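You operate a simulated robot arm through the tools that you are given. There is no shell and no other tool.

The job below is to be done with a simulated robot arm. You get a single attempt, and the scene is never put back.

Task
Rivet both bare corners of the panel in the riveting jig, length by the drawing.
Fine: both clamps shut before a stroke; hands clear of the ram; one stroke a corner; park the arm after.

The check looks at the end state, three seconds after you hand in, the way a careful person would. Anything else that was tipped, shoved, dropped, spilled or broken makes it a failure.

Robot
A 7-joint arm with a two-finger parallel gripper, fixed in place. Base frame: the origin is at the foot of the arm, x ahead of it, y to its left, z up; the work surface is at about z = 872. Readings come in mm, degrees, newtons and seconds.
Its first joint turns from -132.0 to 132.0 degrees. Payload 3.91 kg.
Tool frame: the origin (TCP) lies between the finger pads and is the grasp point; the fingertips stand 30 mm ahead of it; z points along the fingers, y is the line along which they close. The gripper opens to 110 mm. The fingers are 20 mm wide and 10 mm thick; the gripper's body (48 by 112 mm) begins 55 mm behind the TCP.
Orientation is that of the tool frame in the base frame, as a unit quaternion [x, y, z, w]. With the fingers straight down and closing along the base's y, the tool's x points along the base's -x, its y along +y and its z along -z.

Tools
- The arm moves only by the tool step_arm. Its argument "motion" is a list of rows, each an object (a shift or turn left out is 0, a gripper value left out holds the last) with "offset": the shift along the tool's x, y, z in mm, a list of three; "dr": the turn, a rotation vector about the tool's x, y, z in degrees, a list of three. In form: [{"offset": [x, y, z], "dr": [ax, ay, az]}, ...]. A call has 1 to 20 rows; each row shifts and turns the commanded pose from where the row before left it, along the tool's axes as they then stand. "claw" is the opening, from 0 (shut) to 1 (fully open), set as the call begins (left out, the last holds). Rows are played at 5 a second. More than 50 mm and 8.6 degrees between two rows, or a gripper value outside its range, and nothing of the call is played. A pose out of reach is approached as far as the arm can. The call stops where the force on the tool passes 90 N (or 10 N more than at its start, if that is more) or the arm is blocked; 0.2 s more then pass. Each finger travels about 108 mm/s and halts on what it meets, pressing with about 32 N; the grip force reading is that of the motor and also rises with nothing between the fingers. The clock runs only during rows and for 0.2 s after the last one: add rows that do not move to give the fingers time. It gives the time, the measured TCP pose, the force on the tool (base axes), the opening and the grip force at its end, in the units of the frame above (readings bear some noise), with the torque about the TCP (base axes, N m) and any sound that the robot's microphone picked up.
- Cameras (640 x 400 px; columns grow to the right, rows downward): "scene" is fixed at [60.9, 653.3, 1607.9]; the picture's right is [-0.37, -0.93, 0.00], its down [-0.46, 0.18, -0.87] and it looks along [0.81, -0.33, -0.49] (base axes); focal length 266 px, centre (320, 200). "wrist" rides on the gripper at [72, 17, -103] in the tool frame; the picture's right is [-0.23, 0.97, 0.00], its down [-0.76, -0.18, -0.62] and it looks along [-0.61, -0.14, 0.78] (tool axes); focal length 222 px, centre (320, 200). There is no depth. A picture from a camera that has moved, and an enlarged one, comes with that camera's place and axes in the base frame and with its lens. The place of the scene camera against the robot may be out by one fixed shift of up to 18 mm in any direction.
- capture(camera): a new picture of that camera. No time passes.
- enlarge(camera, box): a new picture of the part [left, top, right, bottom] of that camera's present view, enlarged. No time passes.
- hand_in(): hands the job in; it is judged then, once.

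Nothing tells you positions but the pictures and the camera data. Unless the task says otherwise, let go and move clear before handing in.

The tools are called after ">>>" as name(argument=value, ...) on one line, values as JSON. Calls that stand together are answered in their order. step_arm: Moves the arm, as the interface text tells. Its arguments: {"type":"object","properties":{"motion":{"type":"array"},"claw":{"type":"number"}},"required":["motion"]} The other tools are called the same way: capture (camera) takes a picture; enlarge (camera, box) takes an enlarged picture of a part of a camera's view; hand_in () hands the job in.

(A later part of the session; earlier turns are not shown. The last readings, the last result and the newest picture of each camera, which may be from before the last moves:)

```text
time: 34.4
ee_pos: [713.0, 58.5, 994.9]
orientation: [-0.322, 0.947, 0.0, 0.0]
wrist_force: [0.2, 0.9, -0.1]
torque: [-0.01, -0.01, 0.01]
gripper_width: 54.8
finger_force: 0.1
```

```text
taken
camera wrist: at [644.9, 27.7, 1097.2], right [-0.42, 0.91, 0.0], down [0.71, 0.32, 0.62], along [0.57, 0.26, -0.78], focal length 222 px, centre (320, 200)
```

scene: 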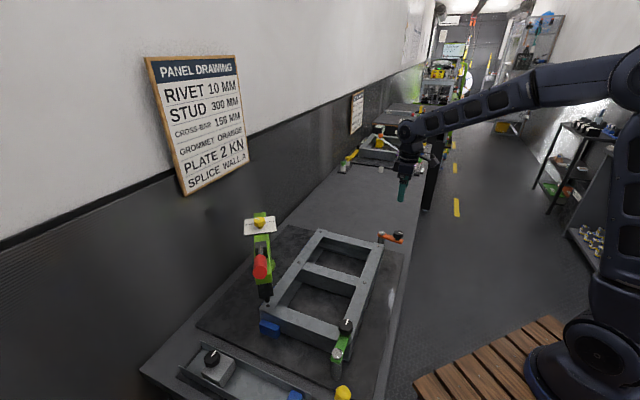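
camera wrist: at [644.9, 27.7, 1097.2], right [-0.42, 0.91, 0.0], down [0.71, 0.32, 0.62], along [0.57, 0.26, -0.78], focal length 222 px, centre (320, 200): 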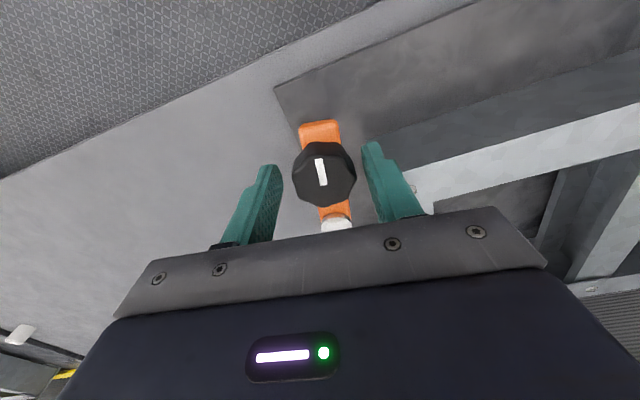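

The knob is centred. I'll grip and swing the orange arm clockwise toward its panel corner.

>>> step_arm(motion=[{}, {}, {}], claw=0.28)

>>> step_arm(motion=[{"offset": [-0.15, 4.32, 0], "dr": [0, 0, 4]}, {"offset": [-0.15, 4.32, 0], "dr": [0, 0, 4]}, {"offset": [-0.15, 4.32, 0], "dr": [0, 0, 4]}, {"offset": [-0.15, 4.32, 0], "dr": [0, 0, 4]}, {"offset": [-0.15, 4.32, 0], "dr": [0, 0, 4]}])

>>> step_arm(motion=[{"offset": [-0.15, 4.32, 0], "dr": [0, 0, 4]}, {"offset": [-0.15, 4.32, 0], "dr": [0, 0, 4]}, {"offset": [-0.15, 4.32, 0], "dr": [0, 0, 4]}, {"offset": [-0.15, 4.32, 0], "dr": [0, 0, 4]}, {"offset": [-0.15, 4.32, 0], "dr": [0, 0, 4]}])

>>> step_arm(motion=[{"offset": [-0.15, 4.32, 0], "dr": [0, 0, 4]}, {"offset": [-0.15, 4.32, 0], "dr": [0, 0, 4]}, {"offset": [-0.15, 4.32, 0], "dr": [0, 0, 4]}, {"offset": [-0.15, 4.32, 0], "dr": [0, 0, 4]}, {"offset": [-0.15, 4.32, 0], "dr": [0, 0, 4]}])

>>> capture(camera="wrist")

```text
time: 35.2
ee_pos: [711.3, 59.0, 993.7]
orientation: [-0.323, 0.946, 0.0, 0.0]
wrist_force: [-12.2, 15.3, -4.3]
torque: [-0.19, 0.16, -0.06]
gripper_width: 40.4
finger_force: 9.1
```

```text
time: 36.4
ee_pos: [702.9, 77.3, 994.4]
orientation: [-0.153, 0.988, 0.0, 0.001]
wrist_force: [0.8, -8.8, 13.7]
torque: [-0.54, 0.02, -0.52]
gripper_width: 36.5
finger_force: 44.7
```

```text
time: 37.6
ee_pos: [699.5, 98.7, 993.2]
orientation: [0.021, 1.0, 0.0, 0.0]
wrist_force: [-1.1, -6.5, 16.0]
torque: [-0.4, 0.37, -0.39]
gripper_width: 36.6
finger_force: 45.4
```

```text
time: 38.8
ee_pos: [705.2, 119.6, 994.3]
orientation: [0.196, 0.981, 0.0, 0.0]
wrist_force: [-3.1, -9.1, 11.7]
torque: [0.01, -0.07, -0.49]
gripper_width: 36.1
finger_force: 44.7
```

```text
taken
camera wrist: at [644.0, 162.3, 1097.2], right [0.58, 0.81, 0.0], down [0.64, -0.46, 0.62], along [0.51, -0.36, -0.78], focal length 222 px, centre (320, 200)
```

wrist: 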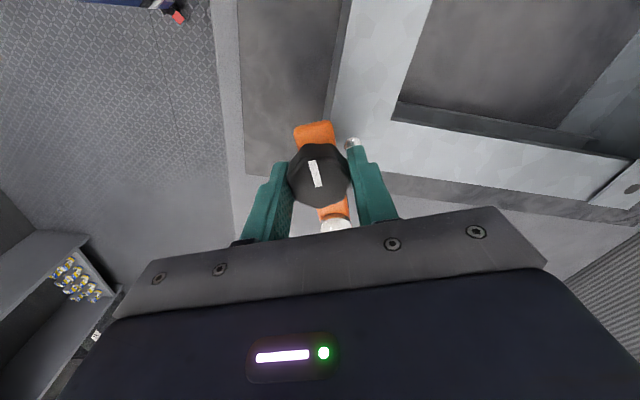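

The orange arm is swinging well and is about 20° from square. I'll finish in smaller steps until the stop is felt.

>>> step_arm(motion=[{"offset": [-0.15, 4.32, 0], "dr": [0, 0, 4]}, {"offset": [-0.15, 4.32, 0], "dr": [0, 0, 4]}, {"offset": [-0.15, 4.32, 0], "dr": [0, 0, 4]}, {"offset": [-0.15, 4.32, 0], "dr": [0, 0, 4]}, {}])

>>> step_arm(motion=[{"offset": [-0.04, 2.16, 0], "dr": [0, 0, 2]}, {"offset": [-0.04, 2.16, 0], "dr": [0, 0, 2]}, {}])

>>> step_arm(motion=[{"offset": [-0.04, 2.16, 0], "dr": [0, 0, 2]}, {}])

```text
time: 40.0
ee_pos: [713.6, 133.6, 995.0]
orientation: [0.327, 0.945, 0.001, 0.0]
wrist_force: [-4.0, -5.1, 10.1]
torque: [0.04, 0.48, -0.57]
gripper_width: 36.5
finger_force: 44.9
```

```text
time: 40.8
ee_pos: [716.9, 137.7, 994.6]
orientation: [0.361, 0.932, 0.0, 0.0]
wrist_force: [-1.5, -7.1, 1.2]
torque: [-0.27, -0.79, -0.46]
gripper_width: 36.5
finger_force: 44.7
```

```text
time: 41.4
ee_pos: [716.7, 138.7, 994.6]
orientation: [0.378, 0.926, -0.001, -0.001]
wrist_force: [-2.0, -13.9, -2.7]
torque: [-0.52, -0.59, 0.53]
gripper_width: 36.5
finger_force: 44.5
```

>>> step_arm(motion=[{"offset": [-0.04, 2.16, 0], "dr": [0, 0, 2]}, {}])

>>> step_arm(motion=[{"offset": [-0.04, 2.16, 0], "dr": [0, 0, 2]}, {}])

```text
time: 42.0
ee_pos: [717.3, 138.5, 993.3]
orientation: [0.394, 0.919, -0.002, -0.002]
wrist_force: [-21.9, -36.1, -3.8]
torque: [-0.2, 0.11, 0.23]
gripper_width: 36.6
finger_force: 44.4
```

```text
time: 42.6
ee_pos: [716.0, 138.9, 994.1]
orientation: [0.411, 0.911, -0.001, -0.001]
wrist_force: [-42.0, -76.2, -2.5]
torque: [-0.31, -0.04, 0.6]
gripper_width: 36.6
finger_force: 45.0
```

The orange clamp has hit its stop, so it's shut. I'll ease off, release and lift.

>>> step_arm(motion=[{"offset": [-0.04, -2.16, 0], "dr": [0, 0, -2]}, {"offset": [-0.02, -1.08, 0], "dr": [0, 0, -1]}, {}])

>>> step_arm(motion=[{}, {}, {}, {}], claw=0.5)

>>> step_arm(motion=[{"offset": [0, 0, -20]}, {"offset": [0, 0, -40]}, {"offset": [0, 0, -40]}, {"offset": [0, 0, -40]}, {"offset": [0, 0, -40]}, {"offset": [0, 0, -40]}, {"offset": [0, 0, -40]}])

>>> capture(camera="wrist")

>>> enlarge(camera="scene", box=[220, 200, 420, 340])

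```text
time: 43.4
ee_pos: [716.1, 139.2, 994.4]
orientation: [0.385, 0.923, -0.001, 0.001]
wrist_force: [-19.2, -48.0, -16.4]
torque: [-0.43, -0.23, 0.2]
gripper_width: 36.6
finger_force: 45.1
```

```text
time: 44.4
ee_pos: [717.1, 140.7, 994.8]
orientation: [0.385, 0.923, 0.0, 0.0]
wrist_force: [-0.4, 0.1, -0.8]
torque: [0.01, 0.0, -0.04]
gripper_width: 54.9
finger_force: 0.0
```

```text
time: 46.0
ee_pos: [719.0, 139.5, 1255.0]
orientation: [0.385, 0.923, 0.0, 0.0]
wrist_force: [0.9, 0.6, -1.3]
torque: [-0.01, 0.02, -0.01]
gripper_width: 55.0
finger_force: 0.1
```

```text
taken
camera wrist: at [679.0, 201.4, 1357.5], right [0.85, 0.52, 0.0], down [0.41, -0.67, 0.62], along [0.33, -0.53, -0.78], focal length 222 px, centre (320, 200)
```

wrist: 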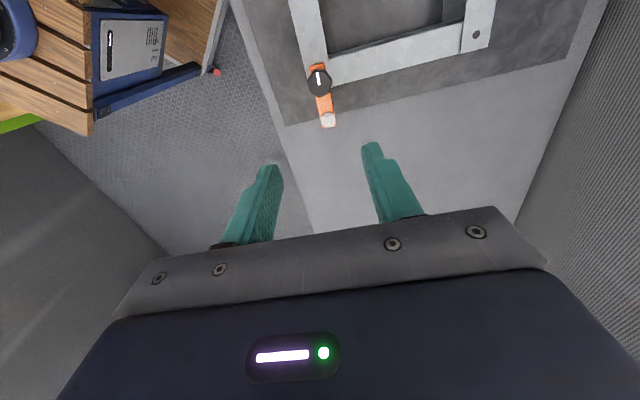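

```text
2.86 times, centred on (320, 270) of scene
camera zoom: at [60.9, 653.3, 1607.9], right [-0.37, -0.93, 0.0], down [-0.46, 0.18, -0.87], along [0.81, -0.33, -0.49], focal length 760 px, centre (320, 0)
```

zoom: 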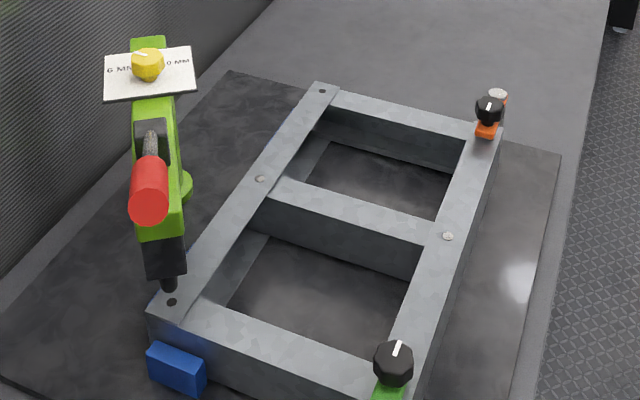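

Both clamps are shut. I notice a labelled plate near the wooden bench in the wrist view; I'll read it, and look around for any park marking.

>>> enlarge(camera="wrist", box=[80, 0, 180, 100])

>>> enlarge(camera="wrist", box=[280, 0, 500, 140])

```text
4.00 times, centred on (130, 50) of wrist
camera zoom: at [679.0, 201.4, 1357.5], right [0.85, 0.52, 0.0], down [0.41, -0.67, 0.62], along [0.33, -0.53, -0.78], focal length 888 px, centre (1080, 800)
```

zoom: 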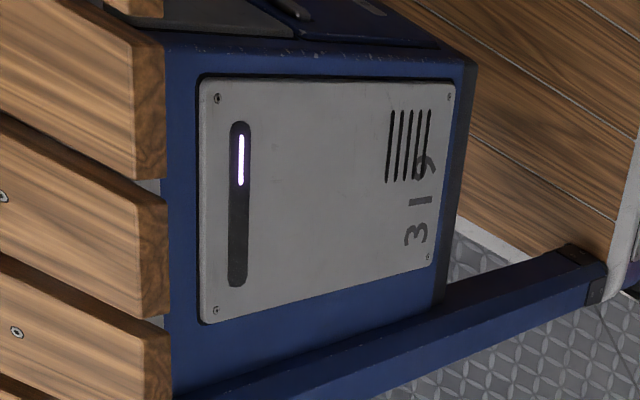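

```text
2.86 times, centred on (390, 70) of wrist
camera zoom: at [679.0, 201.4, 1357.5], right [0.85, 0.52, 0.0], down [0.41, -0.67, 0.62], along [0.33, -0.53, -0.78], focal length 635 px, centre (120, 571)
```

zoom: 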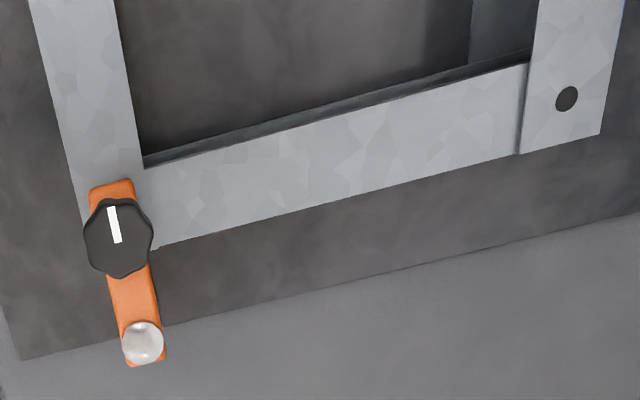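

Both clamps are shut, and no park mark shows there. Next is the dial near (776, 562, 1134); I'll bring the camera above it to read the exact pointer and label angles.

>>> step_arm(motion=[{"offset": [26.3, 32.1, -2]}, {"offset": [26.3, 32.1, -2]}, {"offset": [26.3, 32.1, -2]}, {"offset": [26.3, 32.1, -2]}, {"offset": [26.3, 32.1, -2]}, {"offset": [26.3, 32.1, -2]}, {"offset": [26.3, 32.1, -2]}, {"offset": [26.3, 32.1, -2]}, {"offset": [26.3, 32.1, -2]}, {"offset": [26.3, 32.1, -2]}], claw=1.0)

>>> step_arm(motion=[{"dr": [0, 0, -8.1]}, {"dr": [0, 0, -8.1]}, {"dr": [0, 0, -8.1]}, {"dr": [0, 0, -8.1]}, {"dr": [0, 0, -8.1]}, {"dr": [0, 0, -8.1]}, {"dr": [0, 0, -8.1]}, {"dr": [0, 0, -8.1]}, {"dr": [0, 0, -8.1]}, {"dr": [0, 0, -8.1]}])

>>> capture(camera="wrist")

>>> capture(camera="scene")

```text
time: 48.2
ee_pos: [758.8, 553.1, 1275.5]
orientation: [0.386, 0.923, 0.001, 0.0]
wrist_force: [-0.6, -1.5, 1.1]
torque: [0.06, -0.02, 0.02]
gripper_width: 110.2
finger_force: 0.0
```

```text
time: 50.4
ee_pos: [761.0, 553.7, 1274.5]
orientation: [-0.307, 0.952, 0.0, 0.0]
wrist_force: [-0.7, 0.0, 0.2]
torque: [0.0, 0.02, 0.01]
gripper_width: 109.9
finger_force: 0.1
```

```text
taken
camera wrist: at [691.7, 523.5, 1377.5], right [-0.38, 0.92, 0.0], down [0.72, 0.3, 0.62], along [0.58, 0.24, -0.78], focal length 222 px, centre (320, 200)
```

wrist: 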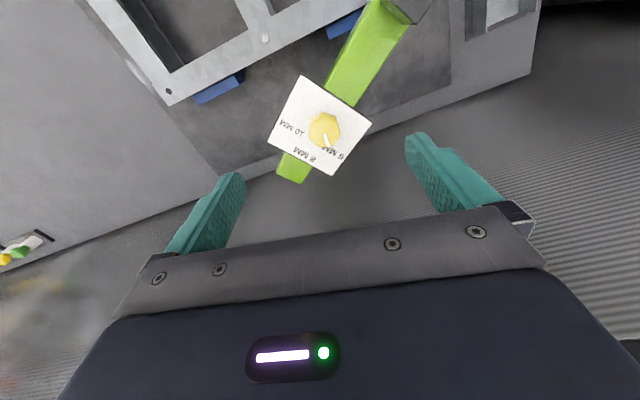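

```text
taken
```

scene: 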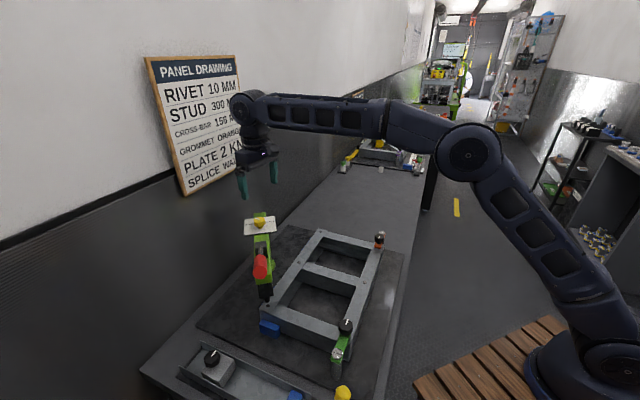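

>>> enlarge(camera="wrist", box=[255, 60, 391, 196])

>>> enlarge(camera="wrist", box=[290, 0, 460, 110])

```text
2.94 times, centred on (323, 128) of wrist
camera zoom: at [691.7, 523.5, 1377.5], right [-0.38, 0.92, 0.0], down [0.72, 0.3, 0.62], along [0.58, 0.24, -0.78], focal length 653 px, centre (311, 412)
```

zoom: 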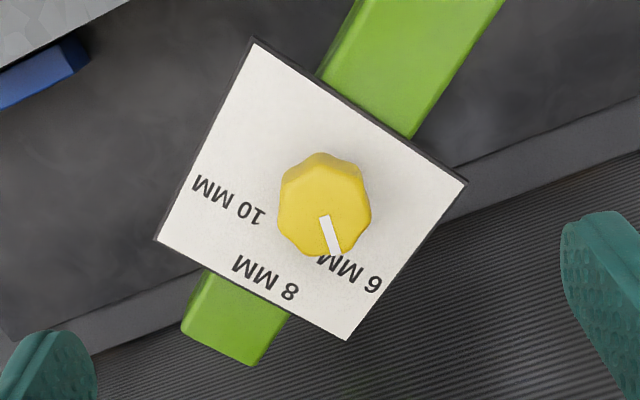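

```text
3.64 times, centred on (375, 55) of wrist
camera zoom: at [691.7, 523.5, 1377.5], right [-0.38, 0.92, 0.0], down [0.72, 0.3, 0.62], along [0.58, 0.24, -0.78], focal length 808 px, centre (120, 727)
```

zoom: 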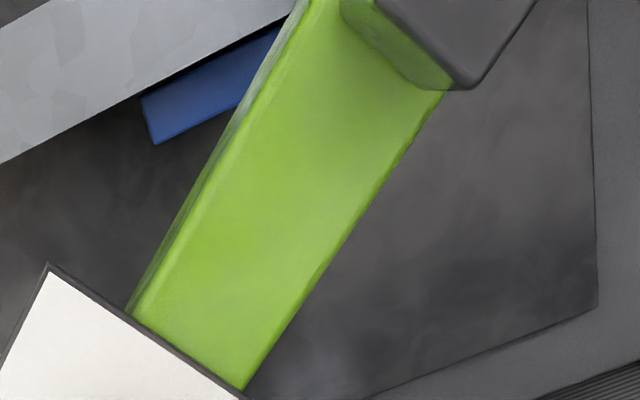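

The labels are about 50° apart: the pointer is at 6, and 10 is about 104° clockwise seen from above. The knob is at (778, 564) with top near z 1133, so I'll line up above it with about 87° of wrist yaw and check before gripping.

>>> step_arm(motion=[{"dr": [0, 0, -8.55]}, {"dr": [0, 0, -8.55]}, {"dr": [0, 0, -8.55]}, {"dr": [0, 0, -8.55]}, {"dr": [0, 0, -8.55]}, {"dr": [0, 0, -8.55]}, {"offset": [-11.2, -16.4, 0]}, {"offset": [0, 0, 35]}, {"offset": [0, 0, 35]}, {}])

>>> capture(camera="wrist")

>>> enlarge(camera="scene", box=[190, 150, 340, 290])

```text
time: 52.6
ee_pos: [776.7, 562.8, 1203.3]
orientation: [-0.688, 0.726, 0.0, 0.0]
wrist_force: [-0.2, -0.5, -0.4]
torque: [-0.02, -0.01, 0.03]
gripper_width: 109.9
finger_force: 0.0
```

```text
taken
camera wrist: at [756.1, 491.1, 1306.0], right [-0.96, 0.28, 0.0], down [0.22, 0.75, 0.62], along [0.17, 0.6, -0.78], focal length 222 px, centre (320, 200)
```

wrist: 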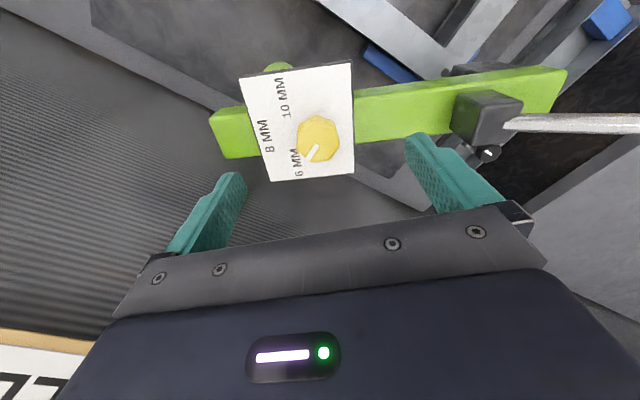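

```text
2.86 times, centred on (265, 220) of scene
camera zoom: at [60.9, 653.3, 1607.9], right [-0.37, -0.93, 0.0], down [-0.46, 0.18, -0.87], along [0.81, -0.33, -0.49], focal length 760 px, centre (477, 143)
```

zoom: 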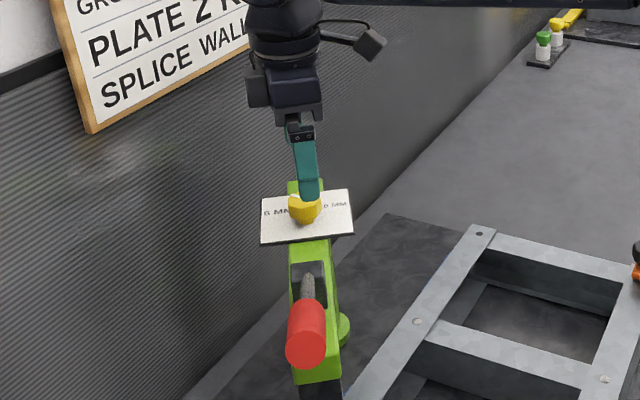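

Aligned. I'll narrow to 55 mm and lower so the fingertips stop about 10 mm above the plate, then grip.

>>> step_arm(motion=[{}, {}, {}, {"offset": [0, 0, 20]}, {"offset": [0, 0, 20]}, {"offset": [0, 0, 17]}, {}], claw=0.5)

>>> capture(camera="wrist")

>>> enlarge(camera="scene", box=[230, 190, 300, 240])

```text
time: 54.2
ee_pos: [776.6, 563.0, 1146.7]
orientation: [-0.689, 0.725, 0.0, 0.0]
wrist_force: [-1.2, 0.2, -0.5]
torque: [0.04, -0.04, 0.03]
gripper_width: 55.2
finger_force: 0.0
```

```text
taken
camera wrist: at [756.4, 491.0, 1249.2], right [-0.96, 0.28, 0.0], down [0.22, 0.75, 0.62], along [0.17, 0.6, -0.78], focal length 222 px, centre (320, 200)
```

wrist: 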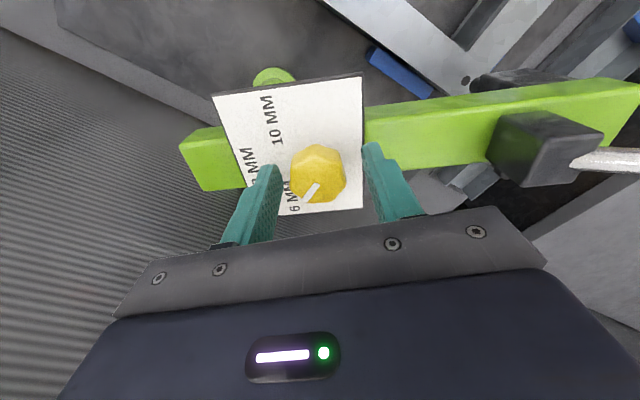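

```text
8.00 times, centred on (265, 215) of scene
camera zoom: at [60.9, 653.3, 1607.9], right [-0.37, -0.93, 0.0], down [-0.46, 0.18, -0.87], along [0.81, -0.33, -0.49], focal length 2127 px, centre (760, 80)
```

zoom: 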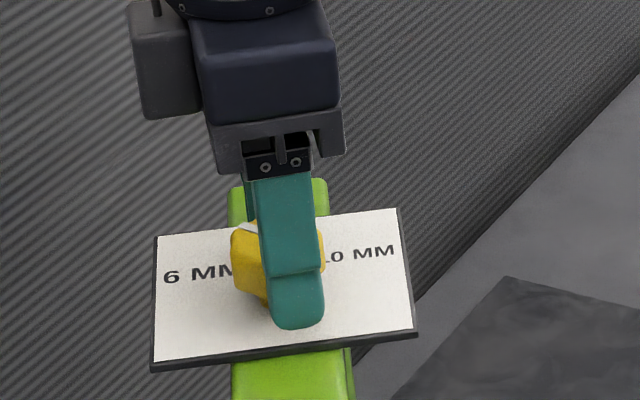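

The knob is between the fingers, clear of the plate. I'll grip it and start turning clockwise (viewed from above) in small steps.

>>> step_arm(motion=[{}, {}, {}, {}], claw=0.28)

>>> step_arm(motion=[{"dr": [0, 0, 5]}, {"dr": [0, 0, 5]}, {"dr": [0, 0, 5]}, {"dr": [0, 0, 5]}, {}])

>>> capture(camera="wrist")

```text
time: 55.2
ee_pos: [777.8, 562.3, 1145.9]
orientation: [-0.687, 0.726, -0.001, 0.0]
wrist_force: [15.8, -1.2, 0.5]
torque: [0.18, -0.34, -0.1]
gripper_width: 38.3
finger_force: 7.7
```

```text
time: 56.4
ee_pos: [777.7, 563.3, 1147.4]
orientation: [-0.551, 0.834, 0.0, -0.001]
wrist_force: [11.5, -2.4, -3.9]
torque: [-0.11, -0.16, -0.03]
gripper_width: 36.4
finger_force: 5.7
```

```text
taken
camera wrist: at [734.0, 502.3, 1249.4], right [-0.81, 0.59, 0.0], down [0.46, 0.63, 0.62], along [0.37, 0.5, -0.78], focal length 222 px, centre (320, 200)
```

wrist: 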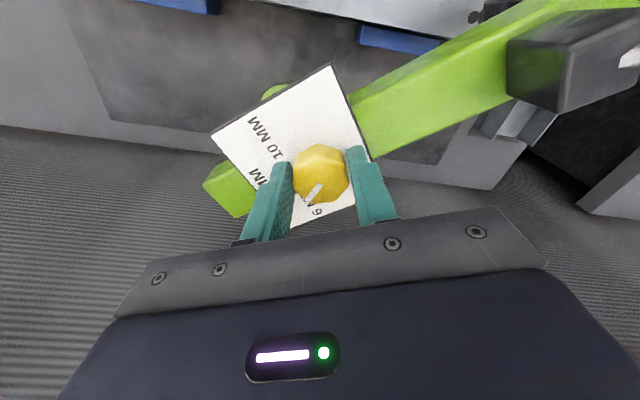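

The pointer seems to turn with the fingers. I'll wait a moment to check the grip settles, then continue.

>>> step_arm(motion=[{}, {}, {}], claw=0.2)

>>> enlarge(camera="wrist", box=[200, 60, 400, 240])

```text
time: 57.2
ee_pos: [778.1, 562.7, 1147.1]
orientation: [-0.551, 0.835, 0.0, 0.0]
wrist_force: [15.2, -4.7, -5.1]
torque: [-0.46, -0.35, -0.06]
gripper_width: 35.1
finger_force: 44.7
```

```text
2.22 times, centred on (300, 150) of wrist
camera zoom: at [734.4, 502.0, 1249.4], right [-0.81, 0.59, 0.0], down [0.46, 0.63, 0.62], along [0.37, 0.5, -0.78], focal length 494 px, centre (364, 311)
```

zoom: 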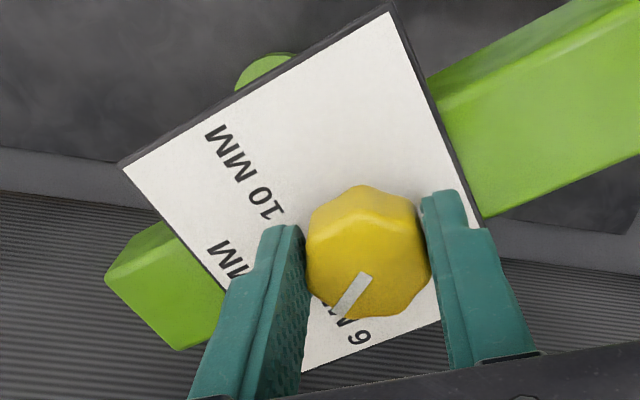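

Grip is firm now and the knob follows. I'll continue turning clockwise.

>>> step_arm(motion=[{"dr": [0, 0, 5]}, {"dr": [0, 0, 5]}, {"dr": [0, 0, 5]}, {"dr": [0, 0, 5]}, {"dr": [0, 0, 5]}, {"dr": [0, 0, 5]}, {}])

>>> enlarge(camera="wrist", box=[200, 60, 400, 240])

```text
time: 58.8
ee_pos: [777.2, 562.8, 1146.1]
orientation: [-0.317, 0.948, 0.0, -0.001]
wrist_force: [-6.2, 5.0, -14.5]
torque: [0.44, -0.5, 0.01]
gripper_width: 35.1
finger_force: 45.0
```

```text
2.22 times, centred on (300, 150) of wrist
camera zoom: at [709.2, 533.4, 1249.6], right [-0.4, 0.91, 0.0], down [0.72, 0.32, 0.62], along [0.57, 0.25, -0.78], focal length 494 px, centre (364, 311)
```

zoom: 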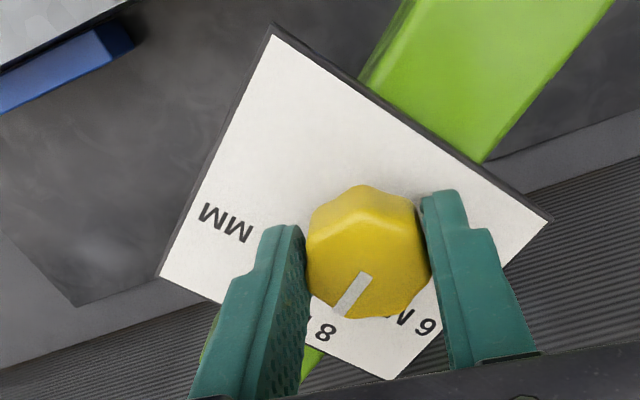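

The pointer is now at about 8 MM. Another ~50° to 10 MM.

>>> step_arm(motion=[{"dr": [0, 0, 5]}, {"dr": [0, 0, 5]}, {"dr": [0, 0, 5]}, {"dr": [0, 0, 5]}, {"dr": [0, 0, 5]}, {"dr": [0, 0, 5]}, {"dr": [0, 0, 5]}, {"dr": [0, 0, 5]}, {}])

>>> enlarge(camera="wrist", box=[200, 60, 400, 240])

```text
time: 60.8
ee_pos: [776.7, 565.0, 1145.8]
orientation: [0.026, 1.0, 0.0, -0.001]
wrist_force: [-31.8, 19.1, -20.2]
torque: [0.46, 0.76, 0.07]
gripper_width: 35.3
finger_force: 44.9
```

```text
2.22 times, centred on (300, 150) of wrist
camera zoom: at [705.3, 585.2, 1249.8], right [0.28, 0.96, 0.0], down [0.75, -0.22, 0.62], along [0.6, -0.17, -0.78], focal length 494 px, centre (364, 311)
```

zoom: 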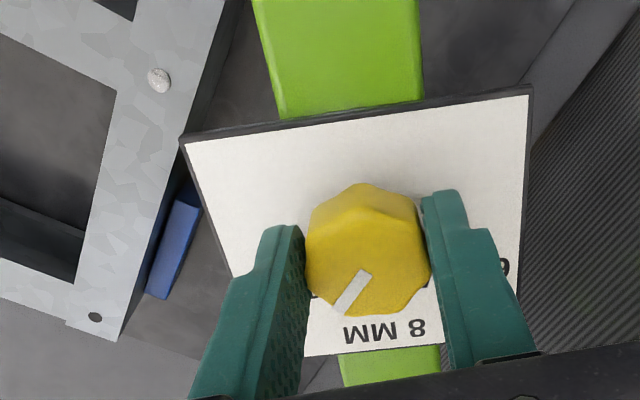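

About 42° past 8 MM now. I'll turn another 10° gently and then check, as side force is building a bit.

>>> step_arm(motion=[{"dr": [0, 0, 4]}, {"dr": [0, 0, 4]}, {}])

>>> enlarge(camera="wrist", box=[200, 60, 400, 240])

>>> enlarge(camera="scene", box=[230, 190, 300, 240])

```text
time: 61.6
ee_pos: [775.2, 564.3, 1147.1]
orientation: [0.095, 0.995, 0.0, 0.0]
wrist_force: [-29.3, 21.0, -16.5]
torque: [0.38, 0.48, 0.03]
gripper_width: 35.2
finger_force: 45.2
```

```text
2.22 times, centred on (300, 150) of wrist
camera zoom: at [709.1, 594.3, 1249.9], right [0.41, 0.91, 0.0], down [0.71, -0.32, 0.62], along [0.57, -0.26, -0.78], focal length 494 px, centre (364, 311)
```

zoom: 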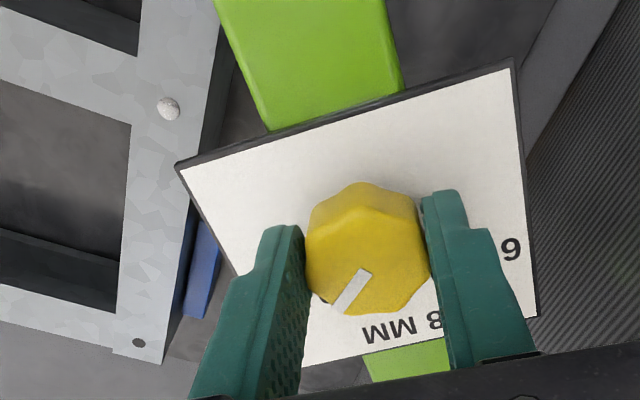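

```text
8.00 times, centred on (265, 215) of scene
camera zoom: at [60.9, 653.3, 1607.9], right [-0.37, -0.93, 0.0], down [-0.46, 0.18, -0.87], along [0.81, -0.33, -0.49], focal length 2127 px, centre (760, 80)
```

zoom: 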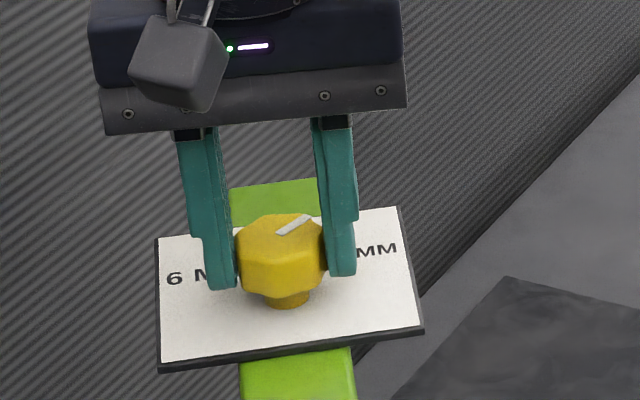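

The pointer should be near 10 MM now. I'll release, lift clear, and check the dial and the head position from above.

>>> step_arm(motion=[{}, {}, {}, {}], claw=0.5)

>>> step_arm(motion=[{"offset": [0, 0, -20]}, {"offset": [0, 0, -40]}, {"offset": [0, 0, -40]}, {"offset": [0, 0, -40]}, {"offset": [0, 0, -40]}, {}])

>>> capture(camera="wrist")

>>> enlarge(camera="wrist", box=[270, 60, 406, 196])

>>> enlarge(camera="scene", box=[235, 205, 295, 245])

```text
time: 62.6
ee_pos: [777.1, 562.4, 1148.3]
orientation: [0.097, 0.995, 0.0, 0.0]
wrist_force: [0.0, 0.1, -0.6]
torque: [-0.01, -0.02, 0.0]
gripper_width: 54.8
finger_force: 0.1
```

```text
time: 64.0
ee_pos: [778.4, 562.4, 1326.8]
orientation: [0.096, 0.995, 0.0, 0.0]
wrist_force: [0.1, 0.2, -0.4]
torque: [-0.01, 0.0, -0.03]
gripper_width: 55.1
finger_force: 0.1
```

```text
taken
camera wrist: at [711.1, 592.3, 1430.4], right [0.41, 0.91, 0.0], down [0.71, -0.32, 0.62], along [0.57, -0.26, -0.78], focal length 222 px, centre (320, 200)
```

wrist: 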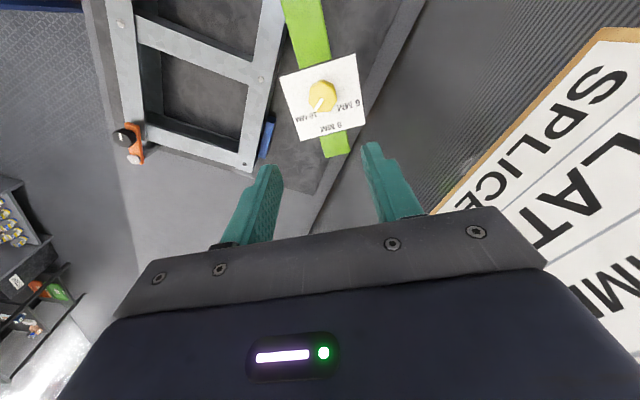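

```text
2.94 times, centred on (338, 128) of wrist
camera zoom: at [711.1, 592.3, 1430.4], right [0.41, 0.91, 0.0], down [0.71, -0.32, 0.62], along [0.57, -0.26, -0.78], focal length 653 px, centre (267, 412)
```

zoom: 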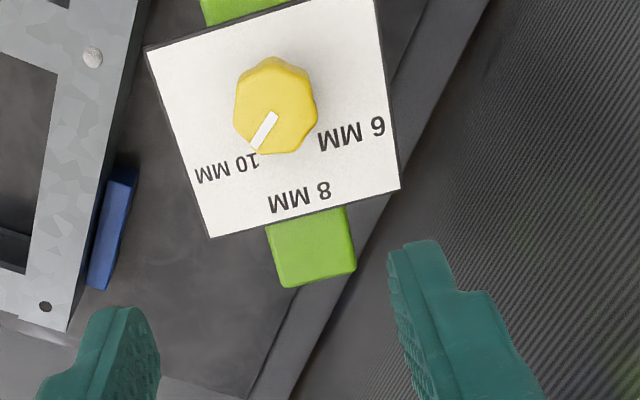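

```text
10.00 times, centred on (265, 225) of scene
camera zoom: at [60.9, 653.3, 1607.9], right [-0.37, -0.93, 0.0], down [-0.46, 0.18, -0.87], along [0.81, -0.33, -0.49], focal length 2659 px, centre (870, -50)
```

zoom: 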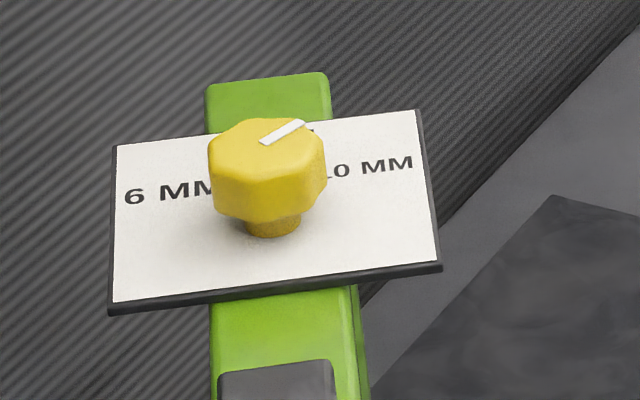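

The dial now points at 10 MM and the head hasn't moved from corner A (the plate is exactly where it was in the scene view). Next I go above the red lever handle, whose middle I put near (505, 601, 1208), and check alignment.

>>> step_arm(motion=[{"offset": [46.8, -2.3, 4.5]}, {"offset": [46.8, -2.3, 4.5]}, {"offset": [46.8, -2.3, 4.5]}, {"offset": [46.8, -2.3, 4.5]}, {"offset": [46.8, -2.3, 4.5]}, {"offset": [46.8, -2.3, 4.5], "dr": [0, 0, -3]}, {}], claw=1.0)

>>> capture(camera="wrist")

>>> capture(camera="scene")

```text
time: 65.6
ee_pos: [501.6, 605.0, 1301.9]
orientation: [0.071, 0.998, 0.0, 0.0]
wrist_force: [-0.1, 0.4, 0.2]
torque: [-0.02, 0.04, 0.01]
gripper_width: 110.1
finger_force: 0.1
```

```text
taken
camera wrist: at [432.8, 631.7, 1404.3], right [0.36, 0.93, 0.0], down [0.73, -0.28, 0.62], along [0.58, -0.23, -0.78], focal length 222 px, centre (320, 200)
```

wrist: 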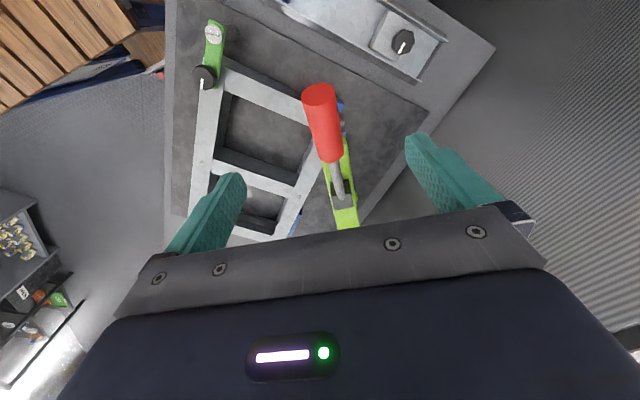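

```text
taken
```

scene: 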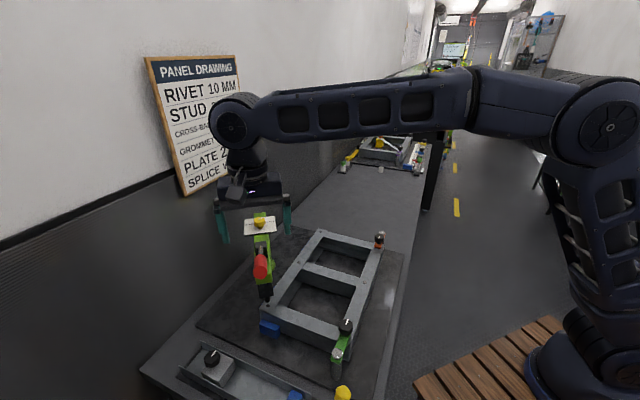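

The handle is 5 mm to the tool's +y side; otherwise aligned. I'll shift, lower around the handle with fingers open, and grip it.

>>> step_arm(motion=[{"offset": [0, 5.3, 0]}, {"offset": [0, 0, 30]}, {"offset": [0, 0, 30]}, {"offset": [0, 0, 32]}, {}], claw=0.6)

>>> capture(camera="wrist")

>>> enlarge(camera="scene", box=[190, 190, 340, 340])

```text
time: 66.8
ee_pos: [501.6, 608.8, 1207.9]
orientation: [0.07, 0.998, 0.0, 0.0]
wrist_force: [0.3, -0.5, 0.2]
torque: [-0.02, 0.0, 0.02]
gripper_width: 65.7
finger_force: 0.0
```

```text
taken
camera wrist: at [432.0, 635.9, 1310.8], right [0.36, 0.93, 0.0], down [0.73, -0.28, 0.62], along [0.58, -0.22, -0.78], focal length 222 px, centre (320, 200)
```

wrist: 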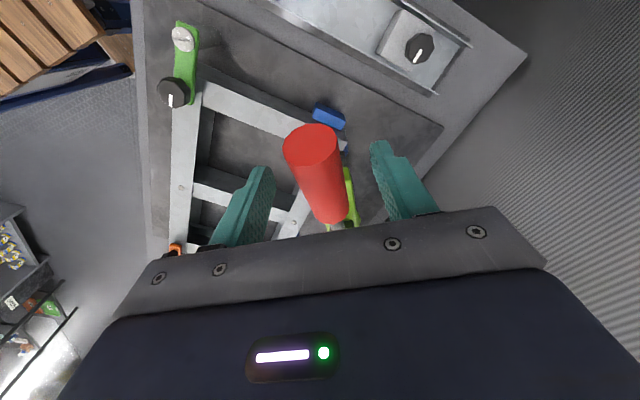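

```text
2.67 times, centred on (265, 265) of scene
camera zoom: at [60.9, 653.3, 1607.9], right [-0.37, -0.93, 0.0], down [-0.46, 0.18, -0.87], along [0.81, -0.33, -0.49], focal length 709 px, centre (467, 27)
```

zoom: 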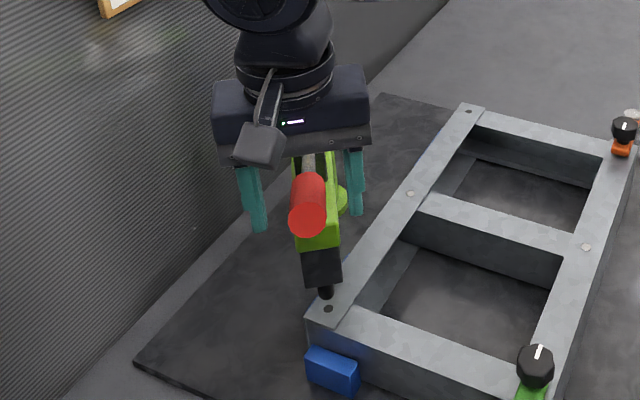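

The handle is centred between the fingers, well away from the ram. I'll grip it.

>>> step_arm(motion=[{}, {}, {}, {}], claw=0.15)

>>> capture(camera="wrist")

>>> enlarge(camera="scene", box=[190, 190, 340, 340])

```text
time: 67.8
ee_pos: [501.9, 608.6, 1208.6]
orientation: [0.07, 0.998, 0.0, 0.0]
wrist_force: [-0.7, -1.8, -1.3]
torque: [-0.3, 0.1, -0.63]
gripper_width: 29.5
finger_force: 44.8
```

```text
taken
camera wrist: at [432.0, 635.9, 1310.9], right [0.36, 0.93, 0.0], down [0.73, -0.28, 0.62], along [0.58, -0.23, -0.78], focal length 222 px, centre (320, 200)
```

wrist: 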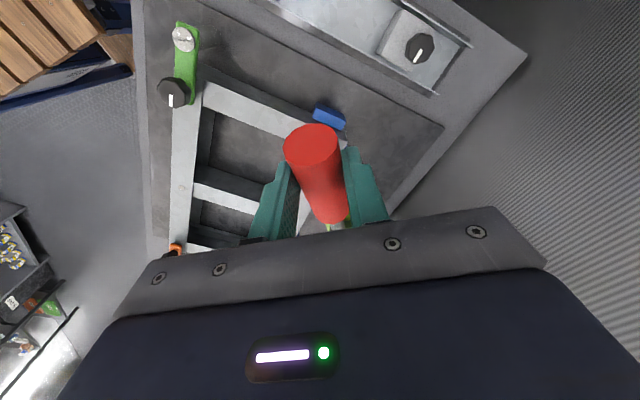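

```text
2.67 times, centred on (265, 265) of scene
camera zoom: at [60.9, 653.3, 1607.9], right [-0.37, -0.93, 0.0], down [-0.46, 0.18, -0.87], along [0.81, -0.33, -0.49], focal length 709 px, centre (467, 27)
```

zoom: 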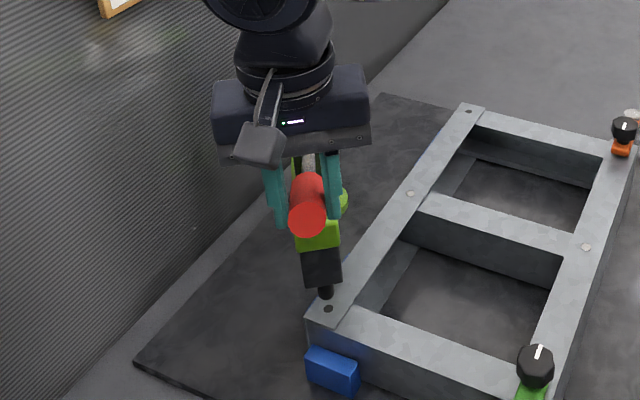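

Firm grip at 29.5 mm. I'll bring the lever down along its arc a little at a time, keeping the hand vertical, and watch force and sound.

>>> step_arm(motion=[{"offset": [2.5, 0, 6.3]}, {"offset": [2.5, 0, 6.3]}, {"offset": [2.2, 0, 6.4]}, {"offset": [2.2, 0, 6.4]}])

>>> enlarge(camera="scene", box=[190, 190, 340, 340])

>>> capture(camera="wrist")

```text
time: 68.8
ee_pos: [492.2, 611.2, 1182.0]
orientation: [0.071, 0.998, 0.0, 0.001]
wrist_force: [14.8, -3.8, 10.5]
torque: [-0.53, -1.52, -0.48]
gripper_width: 29.7
finger_force: 44.8
```

```text
2.67 times, centred on (265, 265) of scene
camera zoom: at [60.9, 653.3, 1607.9], right [-0.37, -0.93, 0.0], down [-0.46, 0.18, -0.87], along [0.81, -0.33, -0.49], focal length 709 px, centre (467, 27)
```

zoom: 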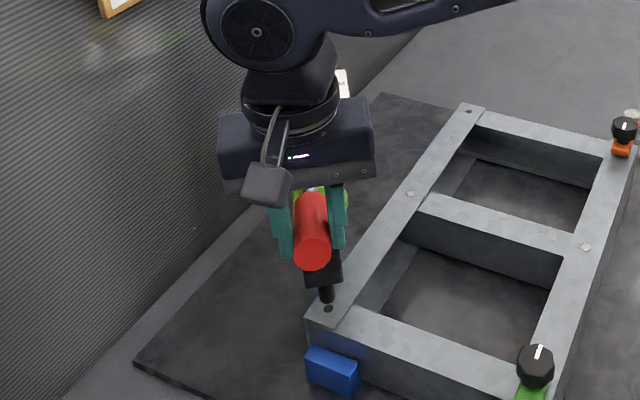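

```text
taken
camera wrist: at [423.8, 636.5, 1285.5], right [0.36, 0.93, 0.0], down [0.73, -0.28, 0.62], along [0.58, -0.23, -0.78], focal length 222 px, centre (320, 200)
```

wrist: 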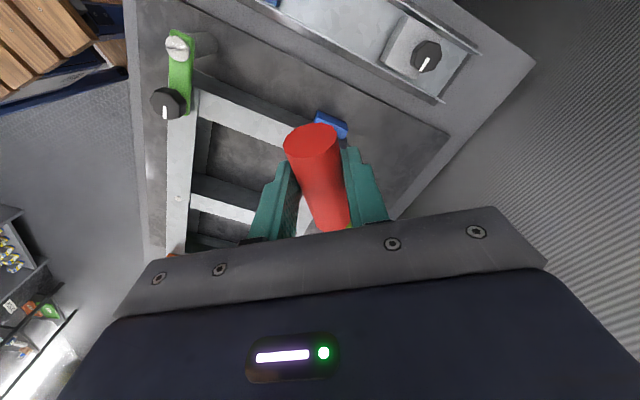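

The ram is coming down onto the hole, with low force. I'll continue straight down in small steps with less outward motion.

>>> step_arm(motion=[{"offset": [0, 0, 6.5]}, {"offset": [0, 0, 6.5]}])

>>> step_arm(motion=[{"offset": [0, 0, 6.5]}, {"offset": [0, 0, 6.5]}])

>>> enlarge(camera="scene", box=[190, 190, 340, 340])

```text
time: 69.4
ee_pos: [491.4, 611.0, 1171.2]
orientation: [0.069, 0.998, 0.001, 0.0]
wrist_force: [2.1, -2.6, 14.1]
torque: [-0.47, -1.21, -0.56]
gripper_width: 29.8
finger_force: 44.7
```

```text
time: 70.0
ee_pos: [490.2, 609.9, 1156.7]
orientation: [0.069, 0.998, 0.0, -0.002]
wrist_force: [-12.3, 0.4, 14.8]
torque: [-0.23, -0.86, -0.49]
gripper_width: 29.5
finger_force: 44.5
```

```text
2.67 times, centred on (265, 265) of scene
camera zoom: at [60.9, 653.3, 1607.9], right [-0.37, -0.93, 0.0], down [-0.46, 0.18, -0.87], along [0.81, -0.33, -0.49], focal length 709 px, centre (467, 27)
```

zoom: 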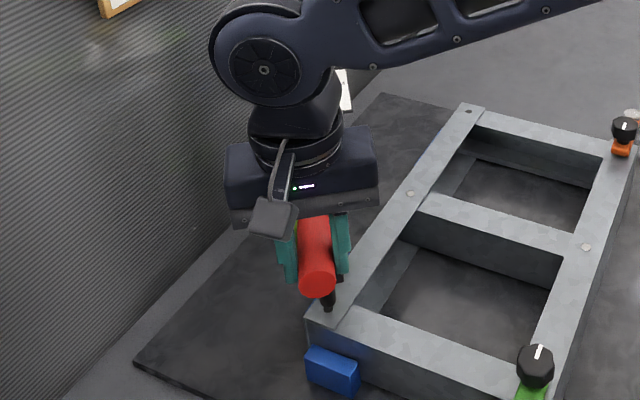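

The ram has reached the hole. I'll continue down until a stop or a sound.

>>> step_arm(motion=[{"offset": [2, 0, 6.5]}, {"offset": [2, 0, 6.5]}])

>>> step_arm(motion=[{"offset": [1.5, 0, 6.5]}, {"offset": [1.5, 0, 6.5]}])

>>> enlarge(camera="scene", box=[190, 190, 340, 340])

```text
time: 70.6
ee_pos: [489.3, 607.7, 1144.4]
orientation: [0.072, 0.997, 0.0, 0.0]
wrist_force: [5.2, -1.3, 17.4]
torque: [-0.27, -1.33, -0.26]
gripper_width: 29.8
finger_force: 45.2
```

```text
time: 71.2
ee_pos: [485.9, 609.4, 1133.8]
orientation: [0.071, 0.997, 0.003, 0.002]
wrist_force: [30.7, -5.9, 66.8]
torque: [-0.02, -0.15, -0.68]
gripper_width: 29.9
finger_force: 45.1
```

```text
2.67 times, centred on (265, 265) of scene
camera zoom: at [60.9, 653.3, 1607.9], right [-0.37, -0.93, 0.0], down [-0.46, 0.18, -0.87], along [0.81, -0.33, -0.49], focal length 709 px, centre (467, 27)
```

zoom: 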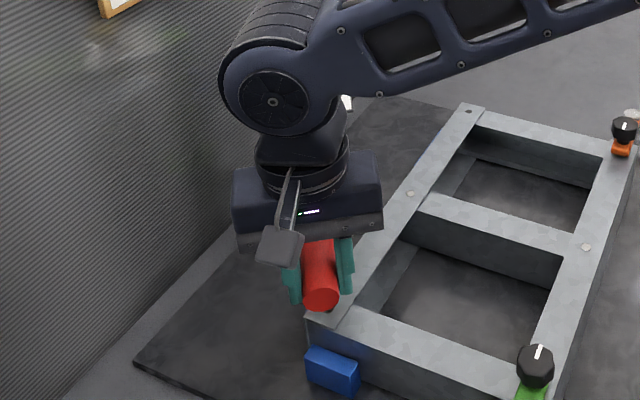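

Force has jumped to 67 N, so it's at a stop or forming the rivet. I'll press slightly more within the force limit to be sure the stroke is complete.

>>> step_arm(motion=[{"offset": [-2, 0, 2]}, {}, {}])

>>> step_arm(motion=[{"offset": [-1, 0, 2]}, {}, {}])

```text
time: 72.0
ee_pos: [485.0, 609.7, 1132.5]
orientation: [0.07, 0.998, 0.003, 0.001]
wrist_force: [15.0, -2.7, 66.5]
torque: [0.05, 0.03, -0.61]
gripper_width: 29.8
finger_force: 45.3
```

```text
time: 72.8
ee_pos: [485.2, 610.2, 1129.4]
orientation: [0.07, 0.998, 0.002, 0.0]
wrist_force: [-5.8, 0.5, 64.9]
torque: [0.02, 0.13, -0.45]
gripper_width: 29.6
finger_force: 45.6
```

The reading is steady at about 65 N with the lever at its stop, so the stroke looks complete. I'll look before letting the lever back up.

>>> capture(camera="wrist")

>>> enlarge(camera="scene", box=[230, 230, 310, 330])

```text
taken
camera wrist: at [415.3, 636.2, 1231.8], right [0.36, 0.93, 0.0], down [0.73, -0.28, 0.62], along [0.58, -0.22, -0.78], focal length 222 px, centre (320, 200)
```

wrist: 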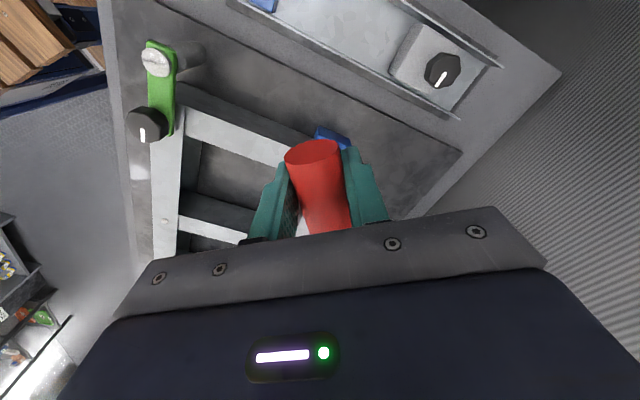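

```text
4.00 times, centred on (270, 280) of scene
camera zoom: at [60.9, 653.3, 1607.9], right [-0.37, -0.93, 0.0], down [-0.46, 0.18, -0.87], along [0.81, -0.33, -0.49], focal length 1064 px, centre (520, -120)
```

zoom: 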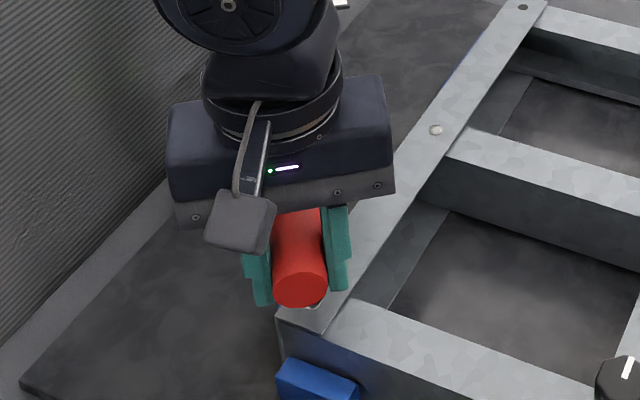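

I can see a bright spot at the hole where the rivet should be. I'll raise the lever back up along the same arc.

>>> step_arm(motion=[{"offset": [0, 0, -6.5]}, {"offset": [0, 0, -6.5]}, {"offset": [0, 0, -6.5]}, {"offset": [0, 0, -6.5]}])

>>> step_arm(motion=[{"offset": [-1, 0, -6.5]}, {"offset": [-1, 0, -6.5]}, {"offset": [-1.5, 0, -6.5]}, {"offset": [-1.5, 0, -6.5]}])

>>> enlarge(camera="scene", box=[230, 230, 310, 330])

```text
time: 73.8
ee_pos: [486.8, 609.4, 1152.8]
orientation: [0.07, 0.998, -0.001, 0.001]
wrist_force: [-10.8, 0.1, -1.9]
torque: [0.3, 1.43, -0.73]
gripper_width: 29.7
finger_force: 44.9
```

```text
time: 74.8
ee_pos: [492.1, 610.1, 1179.2]
orientation: [0.07, 0.998, 0.0, 0.0]
wrist_force: [-4.9, -1.1, -4.5]
torque: [0.18, 1.36, -0.75]
gripper_width: 29.9
finger_force: 44.8
```

```text
4.00 times, centred on (270, 280) of scene
camera zoom: at [60.9, 653.3, 1607.9], right [-0.37, -0.93, 0.0], down [-0.46, 0.18, -0.87], along [0.81, -0.33, -0.49], focal length 1064 px, centre (520, -120)
```

zoom: 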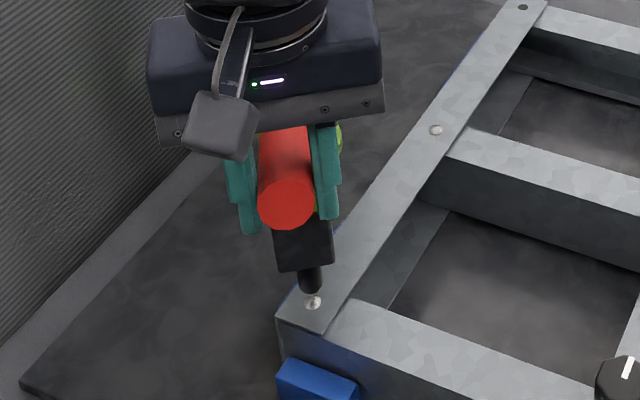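

The rivet is set at corner A. I'll raise the lever fully to where it started.

>>> step_arm(motion=[{"offset": [-2.4, 0, -6.3]}, {"offset": [-2.4, 0, -6.3]}, {"offset": [-2.6, 0, -6.2]}, {"offset": [-2.6, 0, -6.2]}, {}])

>>> enlarge(camera="scene", box=[190, 190, 340, 340])

```text
time: 76.0
ee_pos: [500.5, 610.6, 1200.6]
orientation: [0.069, 0.998, -0.002, -0.002]
wrist_force: [-27.2, 2.2, -64.4]
torque: [-0.26, 0.26, -0.66]
gripper_width: 29.5
finger_force: 44.8
```

```text
2.67 times, centred on (265, 265) of scene
camera zoom: at [60.9, 653.3, 1607.9], right [-0.37, -0.93, 0.0], down [-0.46, 0.18, -0.87], along [0.81, -0.33, -0.49], focal length 709 px, centre (467, 27)
```

zoom: 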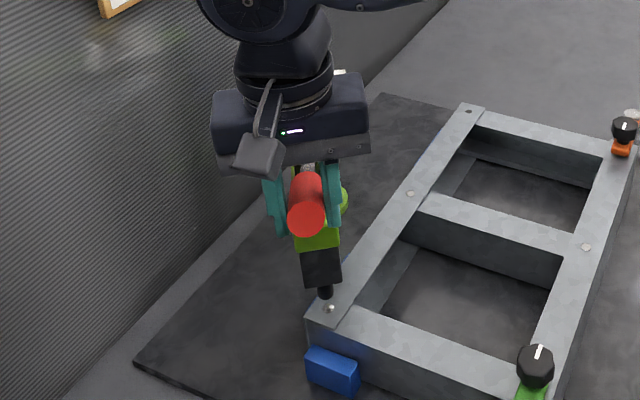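

Lever is at its top stop. I'll relax the upward force slightly, then use the handle to swing the riveter head about its post (843, 552) toward corner D, starting with a few degrees.

>>> step_arm(motion=[{"offset": [0.5, 0, 2]}, {}])

>>> step_arm(motion=[{"offset": [0.15, -12.13, 0], "dr": [0, 0, -2]}, {"offset": [0.15, -12.13, 0], "dr": [0, 0, -2]}, {"offset": [0.15, -12.13, 0], "dr": [0, 0, -2]}])

>>> enlarge(camera="scene", box=[190, 190, 340, 340])

```text
time: 76.6
ee_pos: [500.3, 609.7, 1201.0]
orientation: [0.07, 0.998, -0.001, -0.001]
wrist_force: [-28.6, 4.1, -52.5]
torque: [-0.26, 0.15, -0.45]
gripper_width: 29.6
finger_force: 45.0
```

```text
time: 77.4
ee_pos: [496.8, 573.3, 1200.5]
orientation: [0.017, 1.0, -0.002, 0.001]
wrist_force: [-25.4, 1.1, -52.5]
torque: [-0.43, -0.09, -0.71]
gripper_width: 29.7
finger_force: 45.5
```

```text
2.67 times, centred on (265, 265) of scene
camera zoom: at [60.9, 653.3, 1607.9], right [-0.37, -0.93, 0.0], down [-0.46, 0.18, -0.87], along [0.81, -0.33, -0.49], focal length 709 px, centre (467, 27)
```

zoom: 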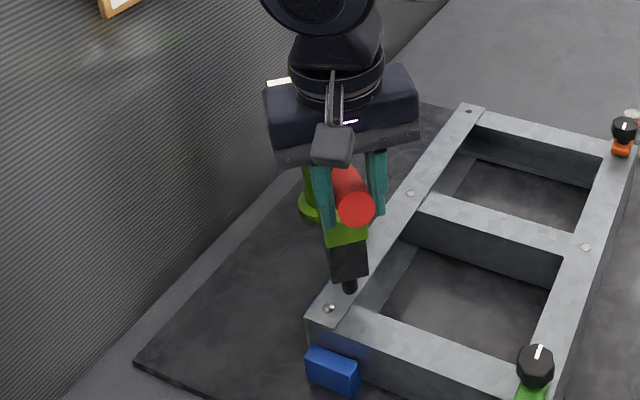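

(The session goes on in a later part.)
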